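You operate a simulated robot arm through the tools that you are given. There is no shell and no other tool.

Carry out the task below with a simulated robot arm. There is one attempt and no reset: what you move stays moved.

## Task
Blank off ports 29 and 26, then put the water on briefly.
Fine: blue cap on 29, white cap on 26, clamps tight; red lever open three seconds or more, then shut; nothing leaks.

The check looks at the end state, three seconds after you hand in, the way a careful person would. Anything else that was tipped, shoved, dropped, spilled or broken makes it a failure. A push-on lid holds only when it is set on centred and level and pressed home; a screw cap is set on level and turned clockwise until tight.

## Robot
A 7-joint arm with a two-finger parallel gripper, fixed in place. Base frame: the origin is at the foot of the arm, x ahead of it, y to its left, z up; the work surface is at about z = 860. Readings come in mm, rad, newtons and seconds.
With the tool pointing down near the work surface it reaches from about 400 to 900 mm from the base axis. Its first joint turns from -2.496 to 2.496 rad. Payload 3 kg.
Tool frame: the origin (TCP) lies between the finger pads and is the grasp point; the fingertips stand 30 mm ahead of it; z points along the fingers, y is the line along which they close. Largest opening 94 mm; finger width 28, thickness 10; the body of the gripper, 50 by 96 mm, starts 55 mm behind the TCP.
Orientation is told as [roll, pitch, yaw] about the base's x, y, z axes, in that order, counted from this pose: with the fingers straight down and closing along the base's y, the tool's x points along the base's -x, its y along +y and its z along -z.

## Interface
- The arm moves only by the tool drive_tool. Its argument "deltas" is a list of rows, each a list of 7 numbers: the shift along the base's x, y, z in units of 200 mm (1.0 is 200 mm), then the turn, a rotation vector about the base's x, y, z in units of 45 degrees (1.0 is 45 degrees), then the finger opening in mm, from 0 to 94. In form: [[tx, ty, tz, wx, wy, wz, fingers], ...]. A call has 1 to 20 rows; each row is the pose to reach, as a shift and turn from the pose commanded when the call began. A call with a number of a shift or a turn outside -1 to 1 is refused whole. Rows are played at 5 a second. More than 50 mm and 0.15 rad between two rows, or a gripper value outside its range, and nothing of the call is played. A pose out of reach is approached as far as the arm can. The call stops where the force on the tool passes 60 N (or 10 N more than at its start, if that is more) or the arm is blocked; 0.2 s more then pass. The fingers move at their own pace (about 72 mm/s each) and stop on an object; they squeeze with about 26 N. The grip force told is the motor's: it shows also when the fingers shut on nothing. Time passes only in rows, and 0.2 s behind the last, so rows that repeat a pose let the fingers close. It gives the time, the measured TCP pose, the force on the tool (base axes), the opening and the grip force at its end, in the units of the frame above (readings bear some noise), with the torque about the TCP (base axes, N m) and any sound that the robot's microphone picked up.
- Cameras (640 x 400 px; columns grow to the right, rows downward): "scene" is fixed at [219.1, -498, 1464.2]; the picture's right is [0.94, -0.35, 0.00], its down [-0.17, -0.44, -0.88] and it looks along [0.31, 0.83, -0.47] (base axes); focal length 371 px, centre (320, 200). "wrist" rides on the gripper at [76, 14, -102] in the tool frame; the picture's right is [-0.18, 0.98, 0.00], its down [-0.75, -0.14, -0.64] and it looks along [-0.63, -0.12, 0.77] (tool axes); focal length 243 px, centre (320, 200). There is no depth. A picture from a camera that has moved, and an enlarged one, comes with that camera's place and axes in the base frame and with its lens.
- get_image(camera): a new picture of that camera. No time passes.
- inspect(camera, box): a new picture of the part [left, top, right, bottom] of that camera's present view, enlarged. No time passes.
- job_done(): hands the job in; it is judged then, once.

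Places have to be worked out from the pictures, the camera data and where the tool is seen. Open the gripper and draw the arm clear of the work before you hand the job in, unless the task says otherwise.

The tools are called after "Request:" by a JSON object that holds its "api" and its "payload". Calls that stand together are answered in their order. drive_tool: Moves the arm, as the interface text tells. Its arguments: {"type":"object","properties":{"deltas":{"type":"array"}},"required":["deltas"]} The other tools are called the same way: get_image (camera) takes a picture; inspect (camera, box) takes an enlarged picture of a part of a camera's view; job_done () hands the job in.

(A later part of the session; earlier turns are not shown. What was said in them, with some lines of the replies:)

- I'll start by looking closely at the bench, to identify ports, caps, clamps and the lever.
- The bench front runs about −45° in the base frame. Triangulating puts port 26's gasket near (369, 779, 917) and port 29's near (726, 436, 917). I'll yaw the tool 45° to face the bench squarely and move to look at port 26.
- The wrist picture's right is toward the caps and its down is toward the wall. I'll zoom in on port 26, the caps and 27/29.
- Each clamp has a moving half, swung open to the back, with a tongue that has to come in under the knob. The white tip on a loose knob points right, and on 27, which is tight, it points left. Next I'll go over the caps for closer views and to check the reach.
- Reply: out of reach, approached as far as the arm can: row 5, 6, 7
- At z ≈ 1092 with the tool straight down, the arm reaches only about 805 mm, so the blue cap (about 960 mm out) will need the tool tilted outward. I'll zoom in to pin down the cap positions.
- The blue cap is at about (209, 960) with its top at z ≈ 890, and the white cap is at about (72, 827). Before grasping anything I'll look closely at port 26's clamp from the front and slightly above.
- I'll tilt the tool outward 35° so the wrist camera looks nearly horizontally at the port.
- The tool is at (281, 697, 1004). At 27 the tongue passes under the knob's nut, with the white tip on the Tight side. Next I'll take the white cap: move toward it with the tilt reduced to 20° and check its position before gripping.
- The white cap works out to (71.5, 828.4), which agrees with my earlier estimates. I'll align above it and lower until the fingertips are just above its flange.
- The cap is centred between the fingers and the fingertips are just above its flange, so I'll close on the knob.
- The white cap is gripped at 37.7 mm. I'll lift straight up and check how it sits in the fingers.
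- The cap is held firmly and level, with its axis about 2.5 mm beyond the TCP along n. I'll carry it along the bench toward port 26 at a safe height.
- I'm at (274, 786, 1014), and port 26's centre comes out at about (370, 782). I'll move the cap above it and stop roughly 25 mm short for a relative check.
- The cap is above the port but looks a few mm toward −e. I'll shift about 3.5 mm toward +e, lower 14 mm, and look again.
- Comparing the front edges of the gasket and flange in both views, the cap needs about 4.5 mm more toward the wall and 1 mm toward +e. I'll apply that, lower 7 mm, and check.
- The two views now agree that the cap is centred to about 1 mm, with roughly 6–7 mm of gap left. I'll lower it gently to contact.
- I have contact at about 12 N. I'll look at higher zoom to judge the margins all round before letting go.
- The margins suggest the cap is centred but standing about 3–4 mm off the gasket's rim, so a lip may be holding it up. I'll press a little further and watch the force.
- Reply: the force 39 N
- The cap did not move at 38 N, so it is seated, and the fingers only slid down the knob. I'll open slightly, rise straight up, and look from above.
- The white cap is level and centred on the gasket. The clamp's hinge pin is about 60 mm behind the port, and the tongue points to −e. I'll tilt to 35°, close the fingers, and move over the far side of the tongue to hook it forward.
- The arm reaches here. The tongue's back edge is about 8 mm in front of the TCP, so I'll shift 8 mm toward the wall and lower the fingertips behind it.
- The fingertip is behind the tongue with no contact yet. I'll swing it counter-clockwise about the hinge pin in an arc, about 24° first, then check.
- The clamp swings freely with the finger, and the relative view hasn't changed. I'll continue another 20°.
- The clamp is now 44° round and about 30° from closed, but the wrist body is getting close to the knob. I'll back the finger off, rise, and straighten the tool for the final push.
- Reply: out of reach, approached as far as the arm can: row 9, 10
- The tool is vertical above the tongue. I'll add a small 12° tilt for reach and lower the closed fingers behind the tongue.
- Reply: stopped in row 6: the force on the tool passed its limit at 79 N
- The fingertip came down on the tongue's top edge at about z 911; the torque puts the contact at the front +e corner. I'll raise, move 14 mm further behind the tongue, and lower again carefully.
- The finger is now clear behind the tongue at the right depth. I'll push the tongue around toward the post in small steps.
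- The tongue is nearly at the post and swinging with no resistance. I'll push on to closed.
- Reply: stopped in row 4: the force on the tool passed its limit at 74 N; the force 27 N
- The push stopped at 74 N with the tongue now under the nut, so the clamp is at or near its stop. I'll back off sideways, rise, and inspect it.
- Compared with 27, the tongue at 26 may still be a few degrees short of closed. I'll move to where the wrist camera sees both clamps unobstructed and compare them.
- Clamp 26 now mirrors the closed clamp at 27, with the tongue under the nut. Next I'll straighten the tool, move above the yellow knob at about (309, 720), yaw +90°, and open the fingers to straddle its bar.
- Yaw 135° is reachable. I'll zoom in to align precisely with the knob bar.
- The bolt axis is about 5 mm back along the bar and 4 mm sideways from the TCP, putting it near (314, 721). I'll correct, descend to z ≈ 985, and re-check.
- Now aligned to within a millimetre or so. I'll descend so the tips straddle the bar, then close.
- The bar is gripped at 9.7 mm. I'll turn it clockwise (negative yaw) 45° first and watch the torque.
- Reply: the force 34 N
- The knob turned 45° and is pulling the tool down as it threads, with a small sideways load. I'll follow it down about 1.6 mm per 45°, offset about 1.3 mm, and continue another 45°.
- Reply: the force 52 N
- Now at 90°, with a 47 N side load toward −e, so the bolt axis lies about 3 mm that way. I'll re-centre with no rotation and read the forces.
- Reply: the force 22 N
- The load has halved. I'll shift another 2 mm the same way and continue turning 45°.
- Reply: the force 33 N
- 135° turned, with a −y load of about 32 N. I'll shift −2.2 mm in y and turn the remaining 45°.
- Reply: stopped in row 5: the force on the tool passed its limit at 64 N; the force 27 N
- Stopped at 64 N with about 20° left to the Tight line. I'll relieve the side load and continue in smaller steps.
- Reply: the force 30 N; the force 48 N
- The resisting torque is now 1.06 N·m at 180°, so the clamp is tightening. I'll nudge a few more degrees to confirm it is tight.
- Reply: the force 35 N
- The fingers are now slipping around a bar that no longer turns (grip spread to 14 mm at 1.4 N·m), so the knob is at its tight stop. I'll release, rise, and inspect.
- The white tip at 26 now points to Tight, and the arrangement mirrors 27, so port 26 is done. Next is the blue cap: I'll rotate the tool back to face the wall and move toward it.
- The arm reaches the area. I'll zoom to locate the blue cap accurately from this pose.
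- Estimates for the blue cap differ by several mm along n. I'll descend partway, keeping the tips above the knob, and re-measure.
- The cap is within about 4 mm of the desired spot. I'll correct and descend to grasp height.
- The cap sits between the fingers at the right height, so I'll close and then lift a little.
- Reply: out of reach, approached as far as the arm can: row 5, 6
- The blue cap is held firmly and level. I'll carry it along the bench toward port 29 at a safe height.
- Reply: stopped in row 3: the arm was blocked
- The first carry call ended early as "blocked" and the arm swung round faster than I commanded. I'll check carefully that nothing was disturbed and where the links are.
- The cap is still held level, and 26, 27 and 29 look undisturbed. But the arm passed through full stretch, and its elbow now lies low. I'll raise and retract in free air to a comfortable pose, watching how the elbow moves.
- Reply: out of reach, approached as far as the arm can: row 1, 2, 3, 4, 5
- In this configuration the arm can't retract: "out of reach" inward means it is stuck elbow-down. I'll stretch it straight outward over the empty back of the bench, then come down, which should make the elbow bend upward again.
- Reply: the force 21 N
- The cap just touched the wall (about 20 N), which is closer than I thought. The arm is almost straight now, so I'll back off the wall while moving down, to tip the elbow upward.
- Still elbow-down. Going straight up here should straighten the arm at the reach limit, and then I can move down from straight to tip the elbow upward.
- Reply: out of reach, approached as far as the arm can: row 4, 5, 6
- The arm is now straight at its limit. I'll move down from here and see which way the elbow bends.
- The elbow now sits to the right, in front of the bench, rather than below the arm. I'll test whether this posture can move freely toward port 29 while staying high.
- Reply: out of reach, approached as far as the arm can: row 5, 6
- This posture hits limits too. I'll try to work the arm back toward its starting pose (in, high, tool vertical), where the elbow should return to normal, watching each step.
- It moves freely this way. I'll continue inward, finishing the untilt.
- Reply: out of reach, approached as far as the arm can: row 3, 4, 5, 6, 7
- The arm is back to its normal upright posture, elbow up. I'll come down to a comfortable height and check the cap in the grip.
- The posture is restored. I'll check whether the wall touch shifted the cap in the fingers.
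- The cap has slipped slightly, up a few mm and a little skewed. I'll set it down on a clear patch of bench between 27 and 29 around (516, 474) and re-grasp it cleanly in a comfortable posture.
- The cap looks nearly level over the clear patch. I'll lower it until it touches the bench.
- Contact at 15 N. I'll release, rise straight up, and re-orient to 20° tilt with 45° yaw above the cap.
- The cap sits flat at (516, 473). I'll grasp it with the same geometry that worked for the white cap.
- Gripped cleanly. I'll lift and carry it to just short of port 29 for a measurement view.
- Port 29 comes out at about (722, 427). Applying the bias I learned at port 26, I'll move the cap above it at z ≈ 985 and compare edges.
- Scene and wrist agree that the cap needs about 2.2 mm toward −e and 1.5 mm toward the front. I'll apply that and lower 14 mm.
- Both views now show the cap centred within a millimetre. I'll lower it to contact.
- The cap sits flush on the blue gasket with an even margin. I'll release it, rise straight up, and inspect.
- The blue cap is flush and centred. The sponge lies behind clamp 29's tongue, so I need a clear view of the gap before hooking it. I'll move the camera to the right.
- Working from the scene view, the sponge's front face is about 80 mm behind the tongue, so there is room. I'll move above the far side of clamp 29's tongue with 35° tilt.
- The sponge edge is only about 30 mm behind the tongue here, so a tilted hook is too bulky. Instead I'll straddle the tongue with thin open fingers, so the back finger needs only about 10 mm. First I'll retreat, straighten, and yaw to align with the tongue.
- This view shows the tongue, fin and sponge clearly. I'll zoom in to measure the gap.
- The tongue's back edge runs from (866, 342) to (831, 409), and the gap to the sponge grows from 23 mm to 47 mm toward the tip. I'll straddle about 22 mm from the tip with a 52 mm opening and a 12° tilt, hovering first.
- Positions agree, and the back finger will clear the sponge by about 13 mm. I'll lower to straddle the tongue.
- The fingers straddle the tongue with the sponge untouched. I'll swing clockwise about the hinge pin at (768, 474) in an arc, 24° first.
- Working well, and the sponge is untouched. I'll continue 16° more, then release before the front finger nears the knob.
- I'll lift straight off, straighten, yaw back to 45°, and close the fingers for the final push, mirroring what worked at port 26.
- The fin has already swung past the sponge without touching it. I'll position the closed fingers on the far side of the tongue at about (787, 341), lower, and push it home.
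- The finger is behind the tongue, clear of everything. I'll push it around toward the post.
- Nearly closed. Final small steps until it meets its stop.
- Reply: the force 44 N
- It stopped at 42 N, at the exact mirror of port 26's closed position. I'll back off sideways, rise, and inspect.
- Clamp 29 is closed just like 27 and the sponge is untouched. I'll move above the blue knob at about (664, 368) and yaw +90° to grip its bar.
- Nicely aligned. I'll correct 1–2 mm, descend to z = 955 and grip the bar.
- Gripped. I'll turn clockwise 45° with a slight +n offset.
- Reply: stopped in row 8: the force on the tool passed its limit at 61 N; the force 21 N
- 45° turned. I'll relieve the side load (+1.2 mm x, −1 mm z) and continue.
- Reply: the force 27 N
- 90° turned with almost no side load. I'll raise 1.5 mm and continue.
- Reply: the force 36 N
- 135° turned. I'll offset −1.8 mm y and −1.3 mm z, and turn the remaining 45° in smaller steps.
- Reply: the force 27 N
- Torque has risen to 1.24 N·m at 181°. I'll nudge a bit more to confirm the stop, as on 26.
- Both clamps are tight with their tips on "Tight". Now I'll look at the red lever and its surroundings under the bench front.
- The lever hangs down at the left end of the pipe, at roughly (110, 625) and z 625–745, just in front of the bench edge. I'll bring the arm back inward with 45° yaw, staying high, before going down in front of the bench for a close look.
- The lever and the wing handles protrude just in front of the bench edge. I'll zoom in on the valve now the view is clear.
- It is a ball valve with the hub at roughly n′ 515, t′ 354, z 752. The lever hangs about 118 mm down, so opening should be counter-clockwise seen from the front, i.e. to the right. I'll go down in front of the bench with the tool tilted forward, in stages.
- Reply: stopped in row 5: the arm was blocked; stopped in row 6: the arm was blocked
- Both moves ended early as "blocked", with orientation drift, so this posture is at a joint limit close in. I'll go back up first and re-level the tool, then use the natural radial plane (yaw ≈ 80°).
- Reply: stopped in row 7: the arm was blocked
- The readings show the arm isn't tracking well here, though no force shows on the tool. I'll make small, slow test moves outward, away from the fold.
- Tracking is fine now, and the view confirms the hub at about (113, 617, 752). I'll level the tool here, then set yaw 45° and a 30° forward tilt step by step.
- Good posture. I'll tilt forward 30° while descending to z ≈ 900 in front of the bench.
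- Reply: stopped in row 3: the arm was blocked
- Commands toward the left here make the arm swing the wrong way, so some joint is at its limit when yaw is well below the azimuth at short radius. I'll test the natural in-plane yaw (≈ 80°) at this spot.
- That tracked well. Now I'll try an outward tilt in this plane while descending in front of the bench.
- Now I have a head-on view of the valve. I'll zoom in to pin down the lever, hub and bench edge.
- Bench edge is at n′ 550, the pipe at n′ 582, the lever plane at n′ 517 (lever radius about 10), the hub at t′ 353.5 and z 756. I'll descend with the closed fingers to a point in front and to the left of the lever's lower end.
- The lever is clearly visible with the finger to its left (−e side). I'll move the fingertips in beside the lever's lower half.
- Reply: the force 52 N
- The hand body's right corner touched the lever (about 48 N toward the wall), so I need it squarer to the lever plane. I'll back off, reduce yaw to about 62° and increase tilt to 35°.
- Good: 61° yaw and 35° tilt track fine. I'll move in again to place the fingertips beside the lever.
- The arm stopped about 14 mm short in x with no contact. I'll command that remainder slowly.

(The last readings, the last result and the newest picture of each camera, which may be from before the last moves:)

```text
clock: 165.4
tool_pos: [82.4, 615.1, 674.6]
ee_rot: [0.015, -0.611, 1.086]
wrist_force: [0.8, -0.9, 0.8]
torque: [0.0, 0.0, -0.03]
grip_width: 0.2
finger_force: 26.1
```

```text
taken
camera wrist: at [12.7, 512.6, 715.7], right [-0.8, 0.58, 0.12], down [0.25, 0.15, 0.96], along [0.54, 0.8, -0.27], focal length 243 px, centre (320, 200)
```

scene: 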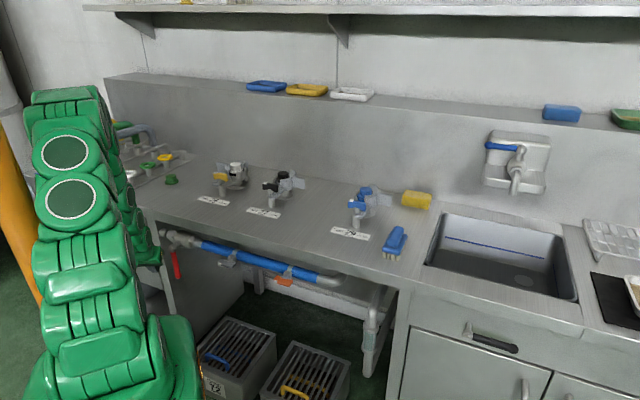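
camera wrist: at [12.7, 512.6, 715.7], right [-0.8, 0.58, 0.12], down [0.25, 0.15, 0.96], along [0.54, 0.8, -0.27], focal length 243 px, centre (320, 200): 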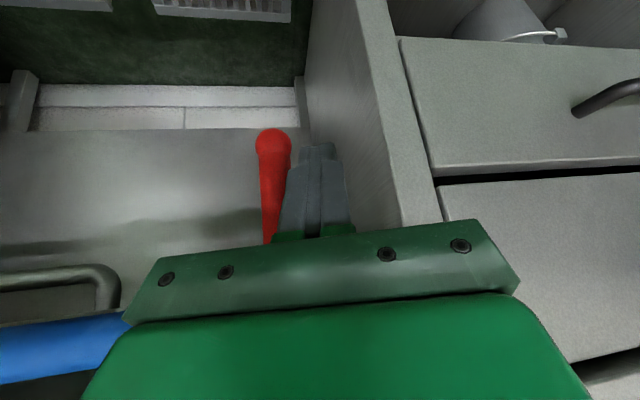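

The finger is now right beside the lever. Before opening the water I'll double-check how all three clamped ports are seated, at high zoom.

Request:
{"api": "inspect", "payload": {"camera": "scene", "box": [218, 155, 258, 180]}}

Request:
{"api": "inspect", "payload": {"camera": "scene", "box": [262, 163, 302, 188]}}

Request:
{"api": "inspect", "payload": {"camera": "scene", "box": [346, 178, 386, 203]}}

```text
16.00 times, centred on (238, 168) of scene
camera zoom: at [219.1, -498.0, 1464.2], right [0.94, -0.35, 0.0], down [-0.17, -0.44, -0.88], along [0.31, 0.83, -0.47], focal length 5940 px, centre (1632, 720)
```

zoom: 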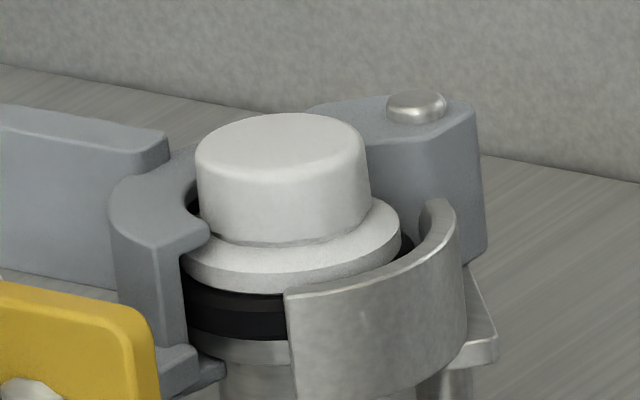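

```text
16.00 times, centred on (282, 176) of scene
camera zoom: at [219.1, -498.0, 1464.2], right [0.94, -0.35, 0.0], down [-0.17, -0.44, -0.88], along [0.31, 0.83, -0.47], focal length 5940 px, centre (928, 592)
```

zoom: 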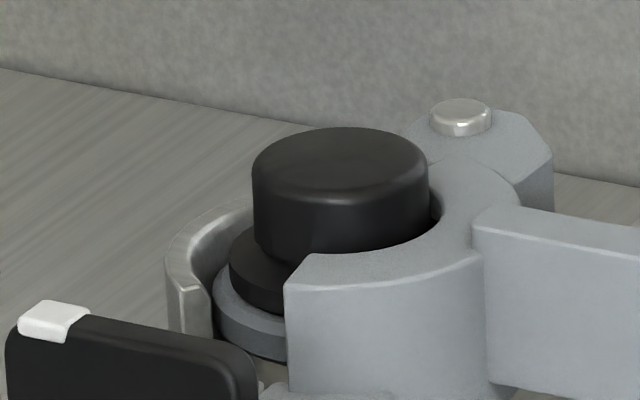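

```text
16.00 times, centred on (366, 190) of scene
camera zoom: at [219.1, -498.0, 1464.2], right [0.94, -0.35, 0.0], down [-0.17, -0.44, -0.88], along [0.31, 0.83, -0.47], focal length 5940 px, centre (-416, 352)
```

zoom: 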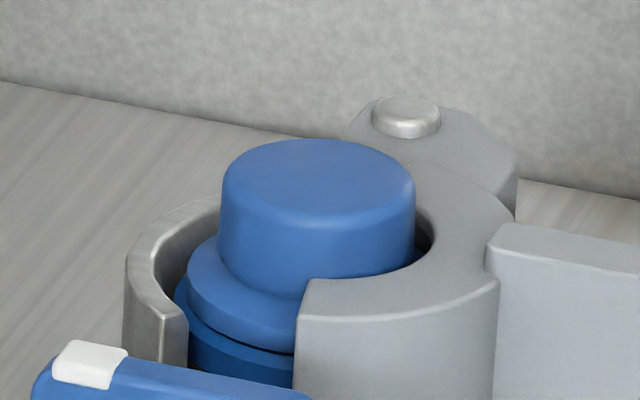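

All three ports look properly seated and captured, with the cap at 26 perhaps 2 mm off the gasket centre but level and enclosed by both clamp halves. Now I'll open the valve: push the lever to the right and up in an arc about the hub, starting with the first 45°.

Request:
{"api": "drive_tool", "payload": {"deltas": [[0.03, -0.03, -0.005, 0, 0, 0, 0], [0.065, -0.065, -0.012, 0, 0, 0, 0], [0.103, -0.103, -0.018, 0, 0, 0, 0], [0.14, -0.14, -0.005, 0, 0, 0, 0], [0.179, -0.179, 0.01, 0, 0, 0, 0], [0.215, -0.215, 0.037, 0, 0, 0, 0], [0.248, -0.248, 0.066, 0, 0, 0, 0]]}}

Request:
{"api": "get_image", "payload": {"camera": "wrist"}}

Request:
{"api": "inspect", "payload": {"camera": "scene", "box": [130, 215, 242, 285]}}

```text
clock: 167.0
tool_pos: [132.6, 565.5, 688.4]
ee_rot: [0.015, -0.607, 1.087]
wrist_force: [-22.5, -17.3, -0.1]
torque: [-0.18, 0.22, 0.04]
grip_width: 0.0
finger_force: 25.9
```

```text
taken
camera wrist: at [63.6, 463.8, 729.3], right [-0.8, 0.58, 0.12], down [0.25, 0.15, 0.96], along [0.54, 0.8, -0.27], focal length 243 px, centre (320, 200)
```

wrist: 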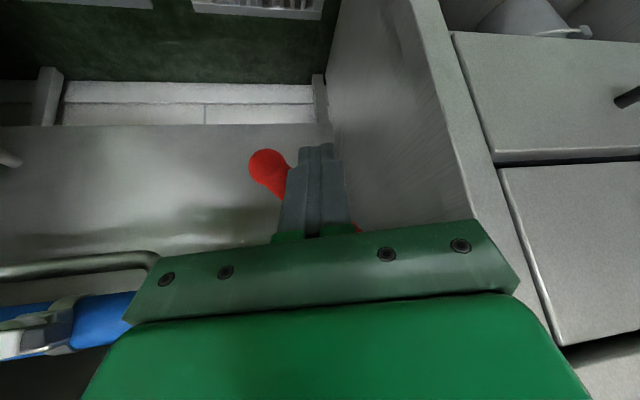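

```text
5.71 times, centred on (186, 250) of scene
camera zoom: at [219.1, -498.0, 1464.2], right [0.94, -0.35, 0.0], down [-0.17, -0.44, -0.88], along [0.31, 0.83, -0.47], focal length 2121 px, centre (1086, -86)
```

zoom: 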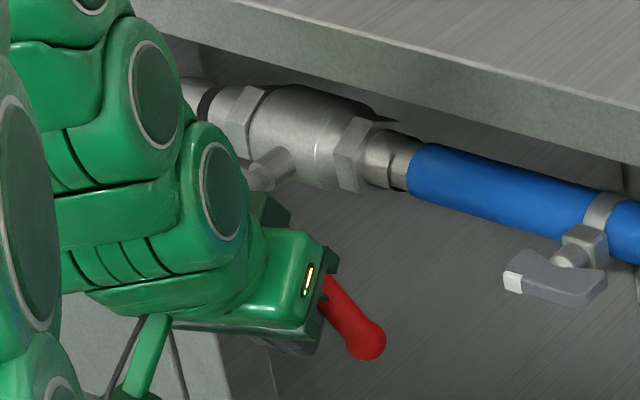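

The lever has turned about 40°, but the fingertip is only half behind it. I'll dip slightly, reach 6 mm deeper, then lift it through to horizontal.

Request:
{"api": "drive_tool", "payload": {"deltas": [[-0.018, 0.018, -0.04, 0, 0, 0, 0], [0.003, 0.039, -0.04, 0, 0, 0, 0], [0.041, 0.001, 0.02, 0, 0, 0, 0], [0.06, -0.017, 0.05, 0, 0, 0, 0], [0.077, -0.035, 0.0785, 0, 0, 0, 0], [0.097, -0.055, 0.125, 0, 0, 0, 0], [0.117, -0.075, 0.1755, 0, 0, 0, 0]]}}

Request:
{"api": "get_image", "payload": {"camera": "wrist"}}

Request:
{"api": "inspect", "payload": {"camera": "scene", "box": [130, 215, 242, 285]}}

```text
clock: 168.6
tool_pos: [156.9, 550.3, 723.3]
ee_rot: [0.016, -0.612, 1.085]
wrist_force: [-36.2, -4.2, 5.0]
torque: [0.06, -0.23, 0.2]
grip_width: 0.0
finger_force: 25.9
```

```text
taken
camera wrist: at [87.0, 448.5, 764.8], right [-0.8, 0.58, 0.12], down [0.25, 0.15, 0.96], along [0.54, 0.8, -0.27], focal length 243 px, centre (320, 200)
```

wrist: 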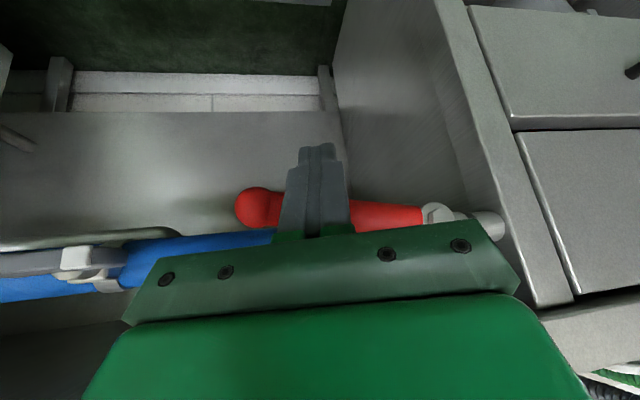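

```text
5.71 times, centred on (186, 250) of scene
camera zoom: at [219.1, -498.0, 1464.2], right [0.94, -0.35, 0.0], down [-0.17, -0.44, -0.88], along [0.31, 0.83, -0.47], focal length 2121 px, centre (1086, -86)
```

zoom: 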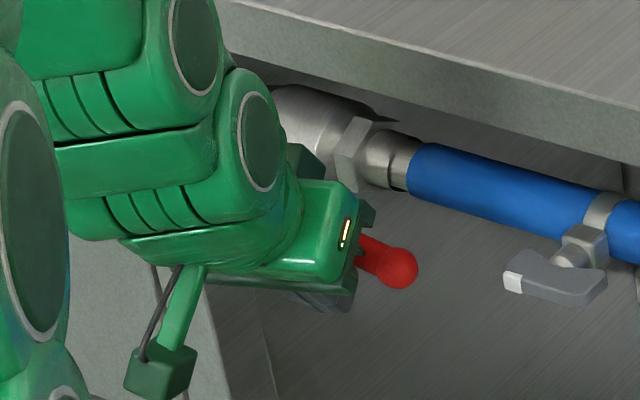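

The lever is at about 75°. I'll lift it the rest of the way to horizontal.

Request:
{"api": "drive_tool", "payload": {"deltas": [[0.006, -0.006, 0.03, 0, 0, 0, 0], [0.012, -0.012, 0.06, 0, 0, 0, 0], [0.018, -0.018, 0.09, 0, 0, 0, 0], [0.021, -0.021, 0.11, 0, 0, 0, 0], [0.021, -0.021, 0.13, 0, 0, 0, 0], [0.021, -0.021, 0.13, 0, 0, 0, 0]]}}

Request:
{"api": "get_image", "payload": {"camera": "wrist"}}

Request:
{"api": "get_image", "payload": {"camera": "scene"}}

```text
clock: 169.4
tool_pos: [160.1, 544.6, 738.7]
ee_rot: [0.012, -0.602, 1.089]
wrist_force: [-0.5, 0.3, -0.9]
torque: [0.03, -0.02, 0.03]
grip_width: 0.0
finger_force: 26.2
stopped in row 4: the force on the tool passed its limit at 66 N (the readings are from after the stop); the commanded pose is now the measured one
```

```text
taken
camera wrist: at [90.2, 444.5, 781.0], right [-0.8, 0.58, 0.11], down [0.25, 0.16, 0.95], along [0.54, 0.8, -0.28], focal length 243 px, centre (320, 200)
```

wrist: 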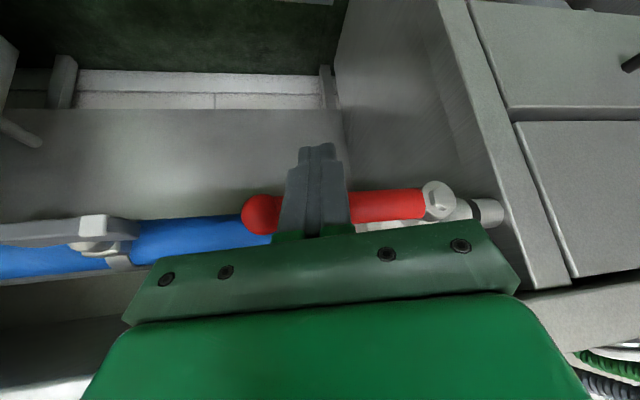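

```text
taken
```

scene: 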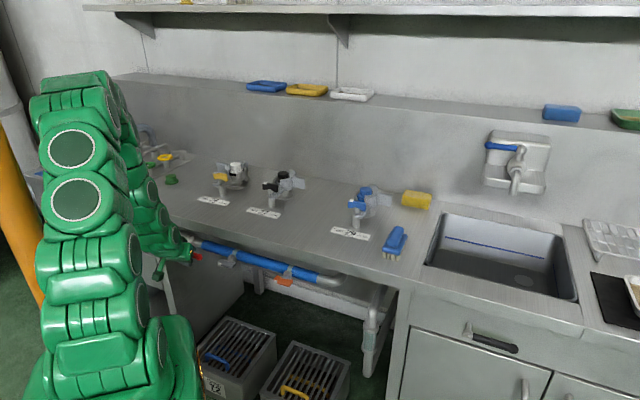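

The lever is horizontal along the pipe and hit its stop, so the valve is fully open. I'll hold for over 4 seconds and check for flow and leaks.

Request:
{"api": "drive_tool", "payload": {"deltas": [[0, 0, 0, 0, 0, 0, 0], [0, 0, 0, 0, 0, 0, 0], [0, 0, 0, 0, 0, 0, 0], [0, 0, 0, 0, 0, 0, 0], [0, 0, 0, 0, 0, 0, 0], [0, 0, 0, 0, 0, 0, 0], [0, 0, 0, 0, 0, 0, 0], [0, 0, 0, 0, 0, 0, 0], [0, 0, 0, 0, 0, 0, 0], [0, 0, 0, 0, 0, 0, 0], [0, 0, 0, 0, 0, 0, 0], [0, 0, 0, 0, 0, 0, 0]]}}

Request:
{"api": "inspect", "payload": {"camera": "scene", "box": [200, 140, 420, 278]}}

Request:
{"api": "inspect", "payload": {"camera": "scene", "box": [330, 270, 410, 370]}}

Request:
{"api": "inspect", "payload": {"camera": "scene", "box": [150, 225, 262, 295]}}

```text
clock: 172.0
tool_pos: [159.0, 545.7, 739.5]
ee_rot: [0.013, -0.602, 1.086]
wrist_force: [-7.5, -7.7, -7.3]
torque: [-0.11, 0.13, -0.06]
grip_width: 0.1
finger_force: 25.8
```

```text
2.90 times, centred on (310, 209) of scene
camera zoom: at [219.1, -498.0, 1464.2], right [0.94, -0.35, 0.0], down [-0.17, -0.44, -0.88], along [0.31, 0.83, -0.47], focal length 1076 px, centre (349, 174)
```

zoom: 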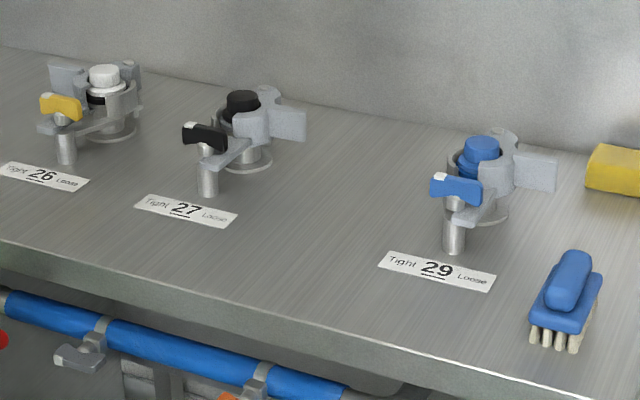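

```text
4.00 times, centred on (370, 320) of scene
camera zoom: at [219.1, -498.0, 1464.2], right [0.94, -0.35, 0.0], down [-0.17, -0.44, -0.88], along [0.31, 0.83, -0.47], focal length 1485 px, centre (120, -280)
```

zoom: 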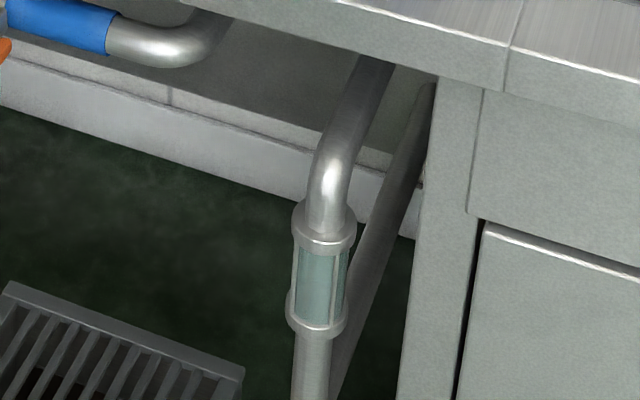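

```text
5.71 times, centred on (206, 260) of scene
camera zoom: at [219.1, -498.0, 1464.2], right [0.94, -0.35, 0.0], down [-0.17, -0.44, -0.88], along [0.31, 0.83, -0.47], focal length 2121 px, centre (971, -143)
```

zoom: 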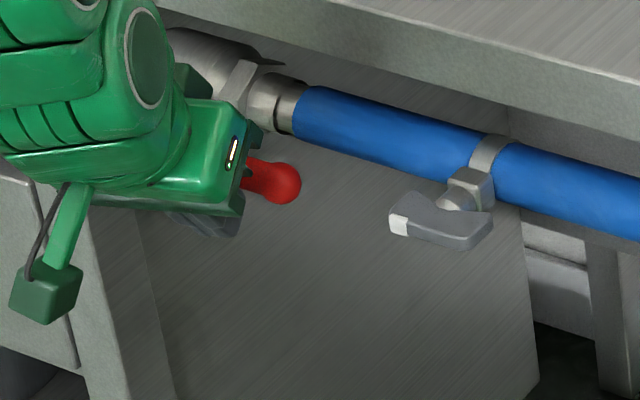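

No leak shows anywhere. To be sure the lever is at its full-open stop, I'll press up a few more mm and hold another few seconds.

Request:
{"api": "drive_tool", "payload": {"deltas": [[0, 0, 0.01, 0, 0, 0, 0], [0, 0, 0.02, 0, 0, 0, 0], [0, 0, 0.03, 0, 0, 0, 0], [0, 0, 0.03, 0, 0, 0, 0], [0, 0, 0.03, 0, 0, 0, 0], [0, 0, 0.03, 0, 0, 0, 0], [0, 0, 0.03, 0, 0, 0, 0], [0, 0, 0.03, 0, 0, 0, 0], [0, 0, 0.03, 0, 0, 0, 0], [0, 0, 0.03, 0, 0, 0, 0], [0, 0, 0.03, 0, 0, 0, 0], [0, 0, 0.03, 0, 0, 0, 0], [0, 0, 0.03, 0, 0, 0, 0], [0, 0, 0.03, 0, 0, 0, 0], [0, 0, 0.03, 0, 0, 0, 0], [0, 0, 0.03, 0, 0, 0, 0]]}}

Request:
{"api": "get_image", "payload": {"camera": "wrist"}}

Request:
{"api": "inspect", "payload": {"camera": "scene", "box": [200, 140, 420, 278]}}

```text
clock: 172.8
tool_pos: [159.5, 544.5, 743.2]
ee_rot: [0.01, -0.594, 1.091]
wrist_force: [-1.0, -1.4, -0.9]
torque: [-0.03, 0.0, -0.01]
grip_width: 0.0
finger_force: 26.2
stopped in row 3: the force on the tool passed its limit at 64 N (the readings are from after the stop); the commanded pose is now the measured one
```

```text
taken
camera wrist: at [89.9, 442.2, 785.5], right [-0.8, 0.58, 0.11], down [0.25, 0.17, 0.95], along [0.54, 0.79, -0.28], focal length 243 px, centre (320, 200)
```

wrist: 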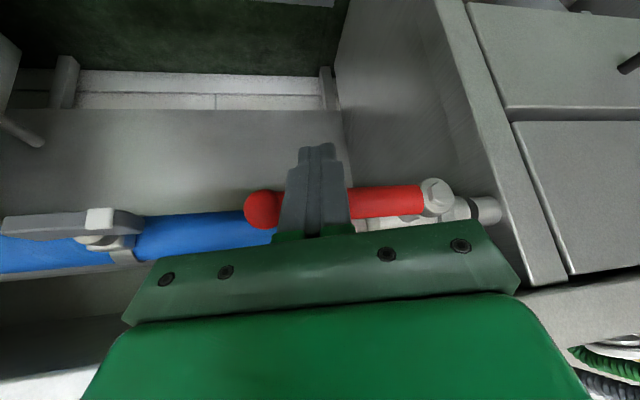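

```text
2.90 times, centred on (310, 209) of scene
camera zoom: at [219.1, -498.0, 1464.2], right [0.94, -0.35, 0.0], down [-0.17, -0.44, -0.88], along [0.31, 0.83, -0.47], focal length 1076 px, centre (349, 174)
```

zoom: 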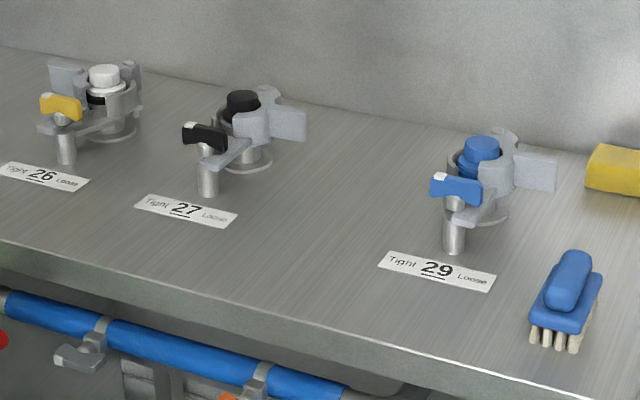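

The lever is rigidly at its stop and parallel to the pipe, so it's fully open. I'll hold a further 3+ seconds.

Request:
{"api": "drive_tool", "payload": {"deltas": [[0, 0, 0, 0, 0, 0, 0], [0, 0, 0, 0, 0, 0, 0], [0, 0, 0, 0, 0, 0, 0], [0, 0, 0, 0, 0, 0, 0], [0, 0, 0, 0, 0, 0, 0], [0, 0, 0, 0, 0, 0, 0], [0, 0, 0, 0, 0, 0, 0], [0, 0, 0, 0, 0, 0, 0], [0, 0, 0, 0, 0, 0, 0], [0, 0, 0, 0, 0, 0, 0], [0, 0, 0, 0, 0, 0, 0], [0, 0, 0, 0, 0, 0, 0], [0, 0, 0, 0, 0, 0, 0], [0, 0, 0, 0, 0, 0, 0], [0, 0, 0, 0, 0, 0, 0], [0, 0, 0, 0, 0, 0, 0], [0, 0, 0, 0, 0, 0, 0]]}}

Request:
{"api": "inspect", "payload": {"camera": "scene", "box": [200, 140, 280, 190]}}

Request:
{"api": "inspect", "payload": {"camera": "wrist", "box": [220, 160, 500, 260]}}

```text
clock: 176.4
tool_pos: [157.9, 544.2, 742.4]
ee_rot: [0.01, -0.596, 1.091]
wrist_force: [-12.3, -11.3, -11.6]
torque: [-0.15, 0.23, -0.05]
grip_width: 0.0
finger_force: 26.0
```

```text
8.00 times, centred on (240, 165) of scene
camera zoom: at [219.1, -498.0, 1464.2], right [0.94, -0.35, 0.0], down [-0.17, -0.44, -0.88], along [0.31, 0.83, -0.47], focal length 2970 px, centre (960, 480)
```

zoom: 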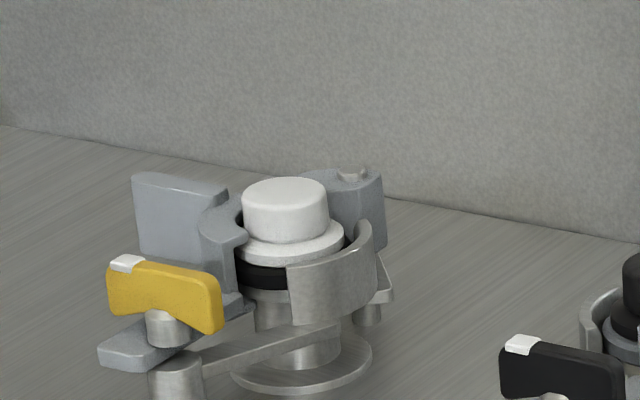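

```text
2.29 times, centred on (360, 210) of wrist
camera zoom: at [89.8, 442.7, 785.6], right [-0.8, 0.58, 0.11], down [0.25, 0.17, 0.95], along [0.54, 0.8, -0.28], focal length 555 px, centre (229, 177)
```

zoom: 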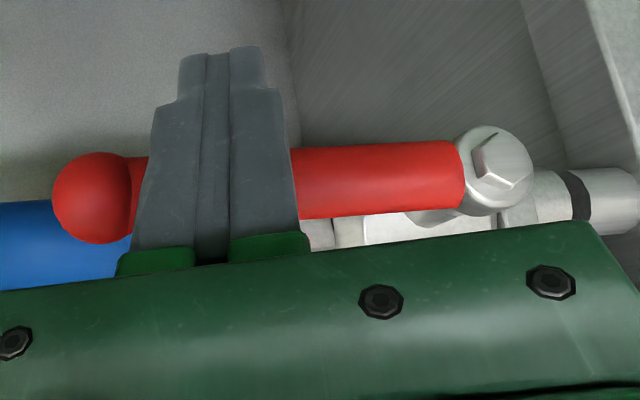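

The valve was open about 7 s with no leak. Now I'll close it: drop the finger clear, back out toward the front, rise above the lever, and come down on it near its end.

Request:
{"api": "drive_tool", "payload": {"deltas": [[0, 0, -0.04, 0, 0, 0, 0], [-0.03, -0.03, -0.05, 0, 0, 0, 0], [-0.06, -0.06, -0.05, 0, 0, 0, 0], [-0.085, -0.085, -0.03, 0, 0, 0, 0], [-0.07, -0.1, 0.06, 0, 0, 0, 0], [-0.05, -0.12, 0.18, 0, 0, 0, 0], [-0.03, -0.14, 0.28, 0, 0, 0, 0], [-0.01, -0.165, 0.37, 0, 0, 0, 0], [-0.01, -0.165, 0.37, 0, 0, 0, 0]]}}

Request:
{"api": "get_image", "payload": {"camera": "wrist"}}

Request:
{"api": "inspect", "payload": {"camera": "scene", "box": [130, 205, 258, 285]}}

```text
clock: 178.4
tool_pos: [162.6, 522.6, 822.0]
ee_rot: [0.011, -0.595, 1.09]
wrist_force: [0.4, -0.2, 1.0]
torque: [0.03, 0.0, 0.0]
grip_width: 0.1
finger_force: 26.0
out of reach, approached as far as the arm can: row 6, 7, 8, 9
```

```text
taken
camera wrist: at [95.4, 421.8, 864.0], right [-0.8, 0.58, 0.11], down [0.25, 0.17, 0.95], along [0.54, 0.79, -0.28], focal length 243 px, centre (320, 200)
```

wrist: 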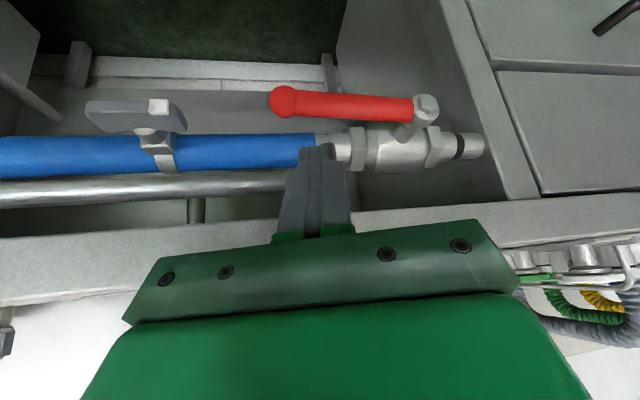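

```text
5.00 times, centred on (194, 245) of scene
camera zoom: at [219.1, -498.0, 1464.2], right [0.94, -0.35, 0.0], down [-0.17, -0.44, -0.88], along [0.31, 0.83, -0.47], focal length 1856 px, centre (950, -25)
```

zoom: 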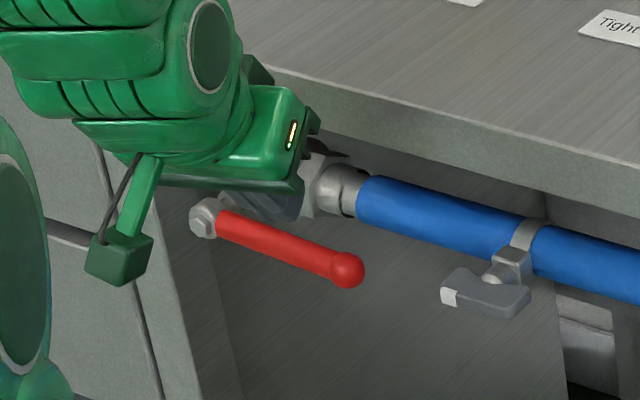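

The lever is confirmed at full open, along the pipe, and the finger is above it. I'll push the lever down from above through the first half of its arc.

Request:
{"api": "drive_tool", "payload": {"deltas": [[0.03, 0.01, -0.04, 0, 0, 0, 0], [0.061, 0.02, -0.09, 0, 0, 0, 0], [0.061, 0.02, -0.15, 0, 0, 0, 0], [0.061, 0.02, -0.21, 0, 0, 0, 0], [0.061, 0.02, -0.2685, 0, 0, 0, 0], [0.05, 0.031, -0.325, 0, 0, 0, 0], [0.0385, 0.0425, -0.3825, 0, 0, 0, 0], [0.018, 0.064, -0.435, 0, 0, 0, 0], [-0.0035, 0.085, -0.485, 0, 0, 0, 0]]}}

Request:
{"api": "get_image", "payload": {"camera": "wrist"}}

Request:
{"api": "inspect", "payload": {"camera": "scene", "box": [130, 205, 258, 285]}}

```text
clock: 180.4
tool_pos: [164.0, 540.7, 726.6]
ee_rot: [0.01, -0.596, 1.092]
wrist_force: [0.4, -5.6, -0.2]
torque: [-0.11, -0.01, -0.04]
grip_width: 0.0
finger_force: 25.8
```

```text
taken
camera wrist: at [96.2, 439.7, 768.4], right [-0.8, 0.58, 0.11], down [0.25, 0.17, 0.95], along [0.54, 0.79, -0.28], focal length 243 px, centre (320, 200)
```

wrist: 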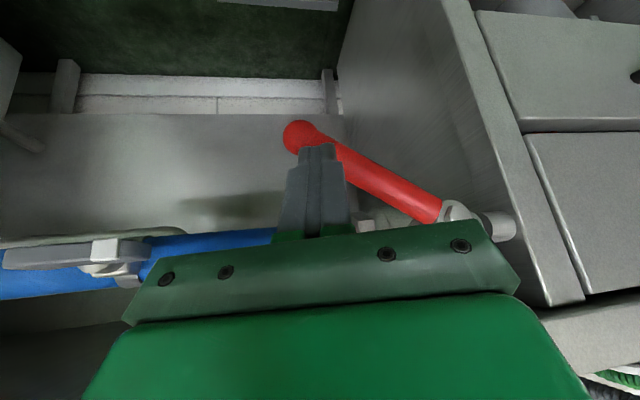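

```text
5.00 times, centred on (194, 245) of scene
camera zoom: at [219.1, -498.0, 1464.2], right [0.94, -0.35, 0.0], down [-0.17, -0.44, -0.88], along [0.31, 0.83, -0.47], focal length 1856 px, centre (950, -25)
```

zoom: 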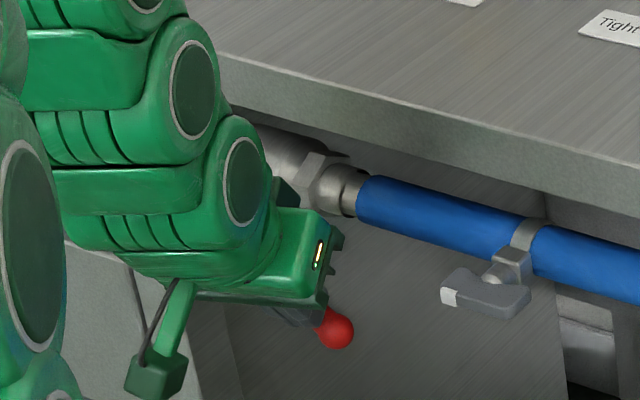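

Half closed. I'll continue the arc down and to the left toward vertical.

Request:
{"api": "drive_tool", "payload": {"deltas": [[-0.03, 0.029, -0.042, 0, 0, 0, 0], [-0.0595, 0.059, -0.0835, 0, 0, 0, 0], [-0.095, 0.095, -0.115, 0, 0, 0, 0], [-0.132, 0.132, -0.142, 0, 0, 0, 0], [-0.16, 0.16, -0.155, 0, 0, 0, 0], [-0.19, 0.19, -0.165, 0, 0, 0, 0]]}}

Request:
{"api": "get_image", "payload": {"camera": "wrist"}}

Request:
{"api": "inspect", "payload": {"camera": "scene", "box": [130, 205, 258, 285]}}

```text
clock: 181.8
tool_pos: [127.0, 579.9, 693.8]
ee_rot: [0.012, -0.598, 1.091]
wrist_force: [-2.4, -5.1, -1.4]
torque: [-0.16, -0.01, 0.05]
grip_width: 0.0
finger_force: 26.0
```

```text
taken
camera wrist: at [58.1, 477.7, 736.1], right [-0.8, 0.58, 0.11], down [0.25, 0.17, 0.95], along [0.54, 0.8, -0.28], focal length 243 px, centre (320, 200)
```

wrist: 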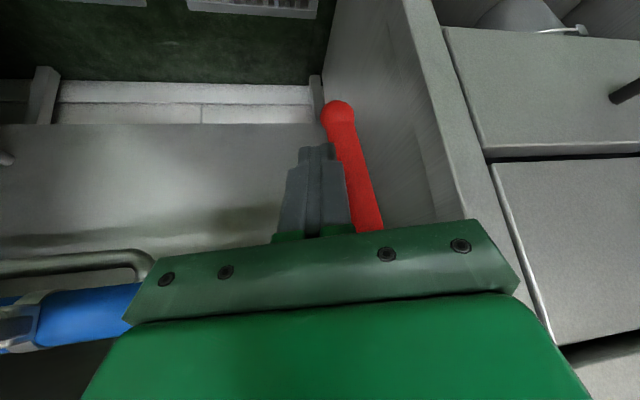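

```text
5.00 times, centred on (194, 245) of scene
camera zoom: at [219.1, -498.0, 1464.2], right [0.94, -0.35, 0.0], down [-0.17, -0.44, -0.88], along [0.31, 0.83, -0.47], focal length 1856 px, centre (950, -25)
```

zoom: 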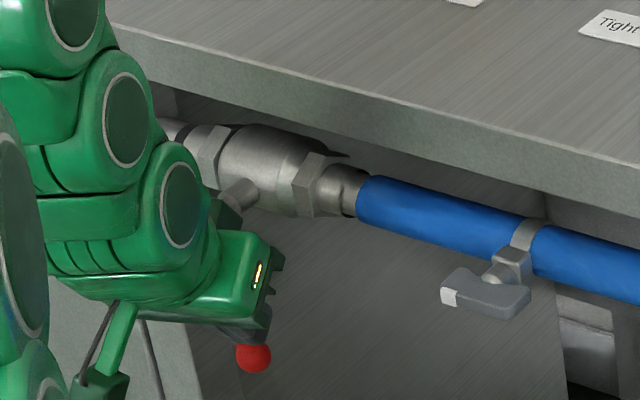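

The lever is about 5° from vertical. I'll push the remaining distance gently until it meets the closed stop.

Request:
{"api": "drive_tool", "payload": {"deltas": [[-0.008, 0.008, -0.002, 0, 0, 0, 0], [-0.016, 0.016, -0.003, 0, 0, 0, 0], [-0.024, 0.024, -0.004, 0, 0, 0, 0], [-0.032, 0.032, -0.004, 0, 0, 0, 0], [-0.036, 0.036, -0.004, 0, 0, 0, 0], [-0.04, 0.04, -0.004, 0, 0, 0, 0], [-0.044, 0.044, -0.004, 0, 0, 0, 0]]}}

Request:
{"api": "get_image", "payload": {"camera": "wrist"}}

```text
clock: 183.3
tool_pos: [120.7, 583.7, 692.5]
ee_rot: [0.01, -0.596, 1.085]
wrist_force: [3.6, -16.5, 10.6]
torque: [0.02, -0.15, -0.18]
grip_width: 0.0
finger_force: 25.7
stopped in row 7: the force on the tool passed its limit at 65 N (the readings are from after the stop); the commanded pose is now the measured one
```

```text
taken
camera wrist: at [51.2, 483.4, 734.8], right [-0.8, 0.59, 0.11], down [0.26, 0.17, 0.95], along [0.54, 0.79, -0.28], focal length 243 px, centre (320, 200)
```

wrist: 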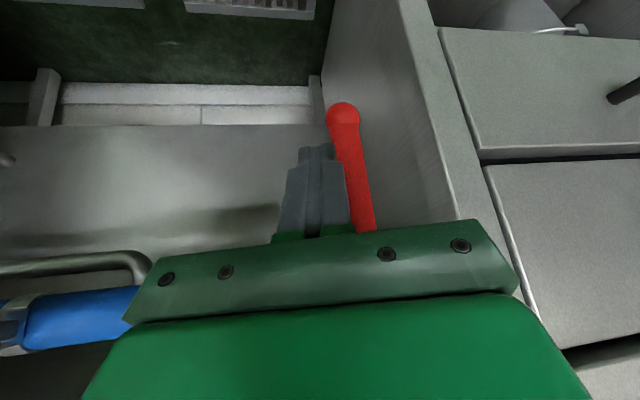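

The lever is back at vertical against its stop (end at t′ 355, as originally). I'll withdraw the finger to the right and front, then rise.

Request:
{"api": "drive_tool", "payload": {"deltas": [[0.02, -0.02, 0, 0, 0, 0, 0], [0.04, -0.05, 0, 0, 0, 0, 0], [0.03, -0.1, 0.02, 0, 0, 0, 0], [0.03, -0.12, 0.12, 0, 0, 0, 0], [0.04, -0.13, 0.25, 0, 0, 0, 0], [0.06, -0.13, 0.4, 0, 0, 0, 0], [0.08, -0.13, 0.55, 0, 0, 0, 0], [0.08, -0.13, 0.55, 0, 0, 0, 0]]}}

Request:
{"api": "get_image", "payload": {"camera": "wrist"}}

Request:
{"api": "inspect", "payload": {"camera": "scene", "box": [130, 205, 258, 285]}}

```text
clock: 185.1
tool_pos: [137.2, 560.5, 801.3]
ee_rot: [0.01, -0.595, 1.087]
wrist_force: [0.2, 0.2, 0.4]
torque: [0.01, 0.01, -0.03]
grip_width: 0.0
finger_force: 25.8
```

```text
taken
camera wrist: at [67.3, 458.9, 844.3], right [-0.8, 0.59, 0.11], down [0.25, 0.17, 0.95], along [0.54, 0.79, -0.28], focal length 243 px, centre (320, 200)
```

wrist: 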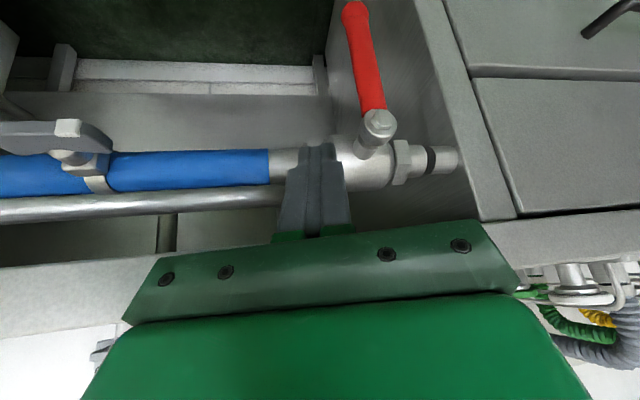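

```text
5.00 times, centred on (194, 245) of scene
camera zoom: at [219.1, -498.0, 1464.2], right [0.94, -0.35, 0.0], down [-0.17, -0.44, -0.88], along [0.31, 0.83, -0.47], focal length 1856 px, centre (950, -25)
```

zoom: 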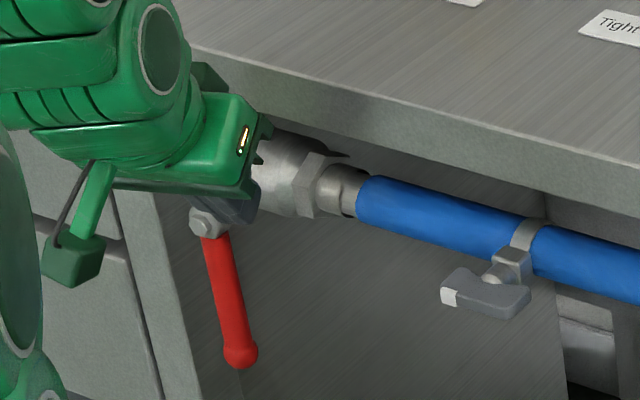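

The lever hangs exactly as at the start, so the valve is shut. I'll rise clear of the bench edge, level the tool, open the gripper and retreat.

Request:
{"api": "drive_tool", "payload": {"deltas": [[0, 0, 0.15, 0, 0, 0, 0], [0, 0, 0.3, 0, 0, 0, 0], [0, 0, 0.45, 0, 0, 0, 0], [0, 0, 0.6, 0, 0, 0, 0], [0.02, 0, 0.75, 0, 0, 0, 0], [0.05, 0, 0.9, 0, 0, 0, 0], [0.08, 0, 1.0, 0, 0, 0, 0], [0.08, 0, 1.0, 0, 0, 0, 0]]}}

Request:
{"api": "drive_tool", "payload": {"deltas": [[0.05, -0.02, 0.05, -0.13, 0.07, 0, 20], [0.1, -0.04, 0.1, -0.27, 0.14, 0, 40], [0.18, -0.06, 0.15, -0.4, 0.21, 0, 60], [0.25, -0.08, 0.2, -0.54, 0.28, 0, 80], [0.32, -0.1, 0.25, -0.67, 0.35, 0, 80], [0.4, -0.12, 0.3, -0.67, 0.35, 0, 80], [0.4, -0.12, 0.3, -0.67, 0.35, 0, 80]]}}

Request:
{"api": "get_image", "payload": {"camera": "scene"}}

Request:
{"api": "inspect", "payload": {"camera": "scene", "box": [140, 120, 460, 320]}}

```text
clock: 187.1
tool_pos: [161.7, 538.0, 891.8]
ee_rot: [-0.032, -0.397, 1.064]
wrist_force: [-0.1, 0.6, -0.4]
torque: [0.02, -0.02, 0.01]
grip_width: 0.1
finger_force: 26.0
stopped in row 8: the arm was blocked; the commanded pose is now the measured one
```

```text
clock: 188.7
tool_pos: [242.0, 514.8, 954.0]
ee_rot: [-0.047, 0.192, 1.071]
wrist_force: [0.9, 0.1, -1.0]
torque: [0.01, 0.01, 0.0]
grip_width: 80.2
finger_force: 0.1
```

```text
taken
```

scene: 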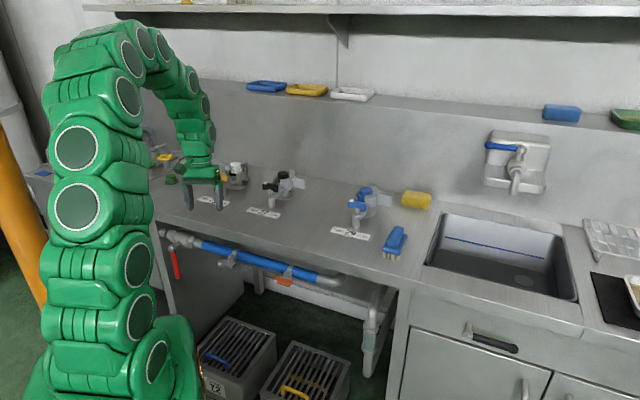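

```text
2.00 times, centred on (300, 220) of scene
camera zoom: at [219.1, -498.0, 1464.2], right [0.94, -0.35, 0.0], down [-0.17, -0.44, -0.88], along [0.31, 0.83, -0.47], focal length 742 px, centre (360, 160)
```

zoom: 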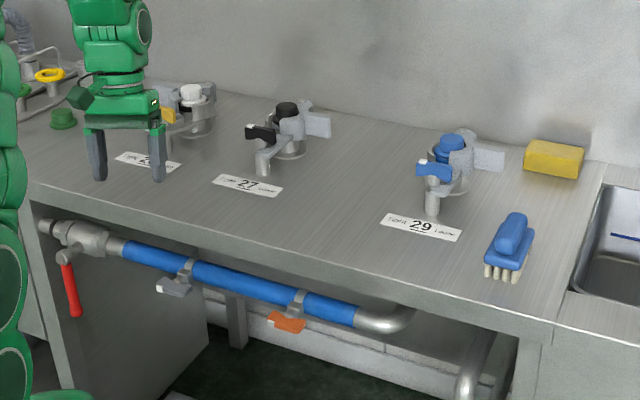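

All is in place: lever shut, both ports capped and clamped, nothing displaced, no water on the bench. I'll raise the arm well clear and do a last check.

Request:
{"api": "drive_tool", "payload": {"deltas": [[0, 0, 0.1, 0.03, -0.02, 0, 80], [0, 0, 0.25, 0.08, -0.05, 0, 80], [0, 0, 0.4, 0.13, -0.08, 0, 80], [0.02, 0, 0.55, 0.18, -0.11, 0, 80], [0.04, 0, 0.7, 0.2, -0.12, 0, 80], [0.04, 0, 0.8, 0.2, -0.12, 0, 80], [0.04, 0, 0.8, 0.2, -0.12, 0, 80]]}}

Request:
{"api": "get_image", "payload": {"camera": "scene"}}

Request:
{"api": "inspect", "payload": {"camera": "scene", "box": [130, 130, 290, 290]}}

Request:
{"api": "inspect", "payload": {"camera": "scene", "box": [250, 140, 450, 265]}}

```text
clock: 190.3
tool_pos: [248.8, 511.6, 1114.9]
ee_rot: [-0.055, 0.008, 1.07]
wrist_force: [-0.1, -0.1, 1.0]
torque: [-0.05, 0.04, -0.03]
grip_width: 80.2
finger_force: 0.1
```

```text
taken
```

scene: 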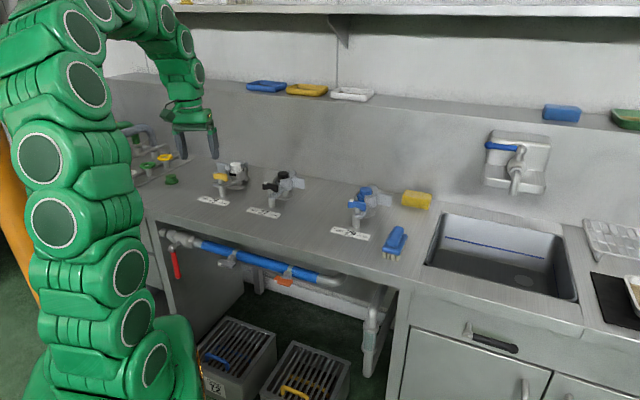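

```text
2.50 times, centred on (210, 210) of scene
camera zoom: at [219.1, -498.0, 1464.2], right [0.94, -0.35, 0.0], down [-0.17, -0.44, -0.88], along [0.31, 0.83, -0.47], focal length 928 px, centre (595, 175)
```

zoom: 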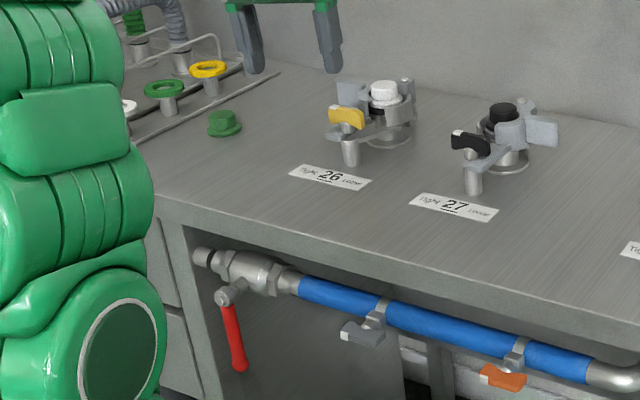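

```text
3.20 times, centred on (350, 202) of scene
camera zoom: at [219.1, -498.0, 1464.2], right [0.94, -0.35, 0.0], down [-0.17, -0.44, -0.88], along [0.31, 0.83, -0.47], focal length 1188 px, centre (224, 192)
```

zoom: 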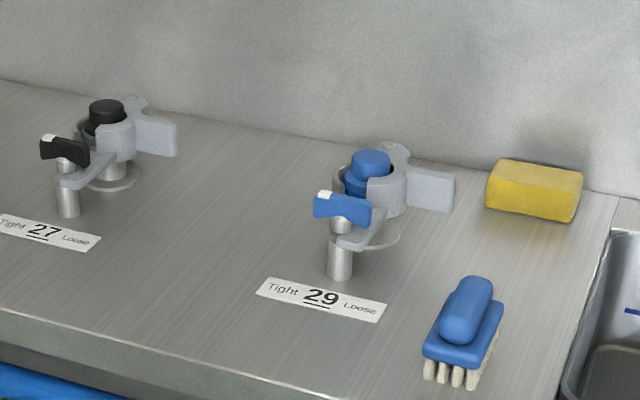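

The final pictures show both caps seated with clamps tight (tips on "Tight"), the red lever hanging shut, no water anywhere, and the green cap, sponge, brush and rings undisturbed. The gripper is open and the arm is clear, so I'm handing in.

Request:
{"api": "job_done", "payload": {}}

```text
The job is handed in.
```

I've handed the job in. Ports 29 and 26 are capped and clamped, and the water was run and shut off with no leak showing in the camera pictures. I don't have the check's result.

- **Port 29:** the blue cap sits flush on its gasket. The clamp is closed and the knob is turned to its tight stop, tip on "Tight".
- **Port 26:** the white cap is on, level and enclosed by the closed clamp, and the knob is at its tight stop. I judged it about 2 mm off centre towards the wall and left it, because the clamp closed over it normally.
- **Water:** the red lever was held fully open for about 7 seconds, then pushed back until it hung straight down against its stop. The microphone picked up no sound during the run. I also saw no change in the sight glass, so I can't confirm that water actually flowed.

**Mishaps along the way:**
- The arm lost its posture while carrying the blue cap and swung faster than I commanded. The cap touched the wall at about 20 N. I set it down on a clear patch of bench and gripped it again before placing it.
- While I was closing clamp 26, the fingers came down on its arm at about 79 N. I saw no damage.

In the last pictures the green cap, sponge, brush and spare rings look undisturbed. The gripper is open and the arm is clear of the work.
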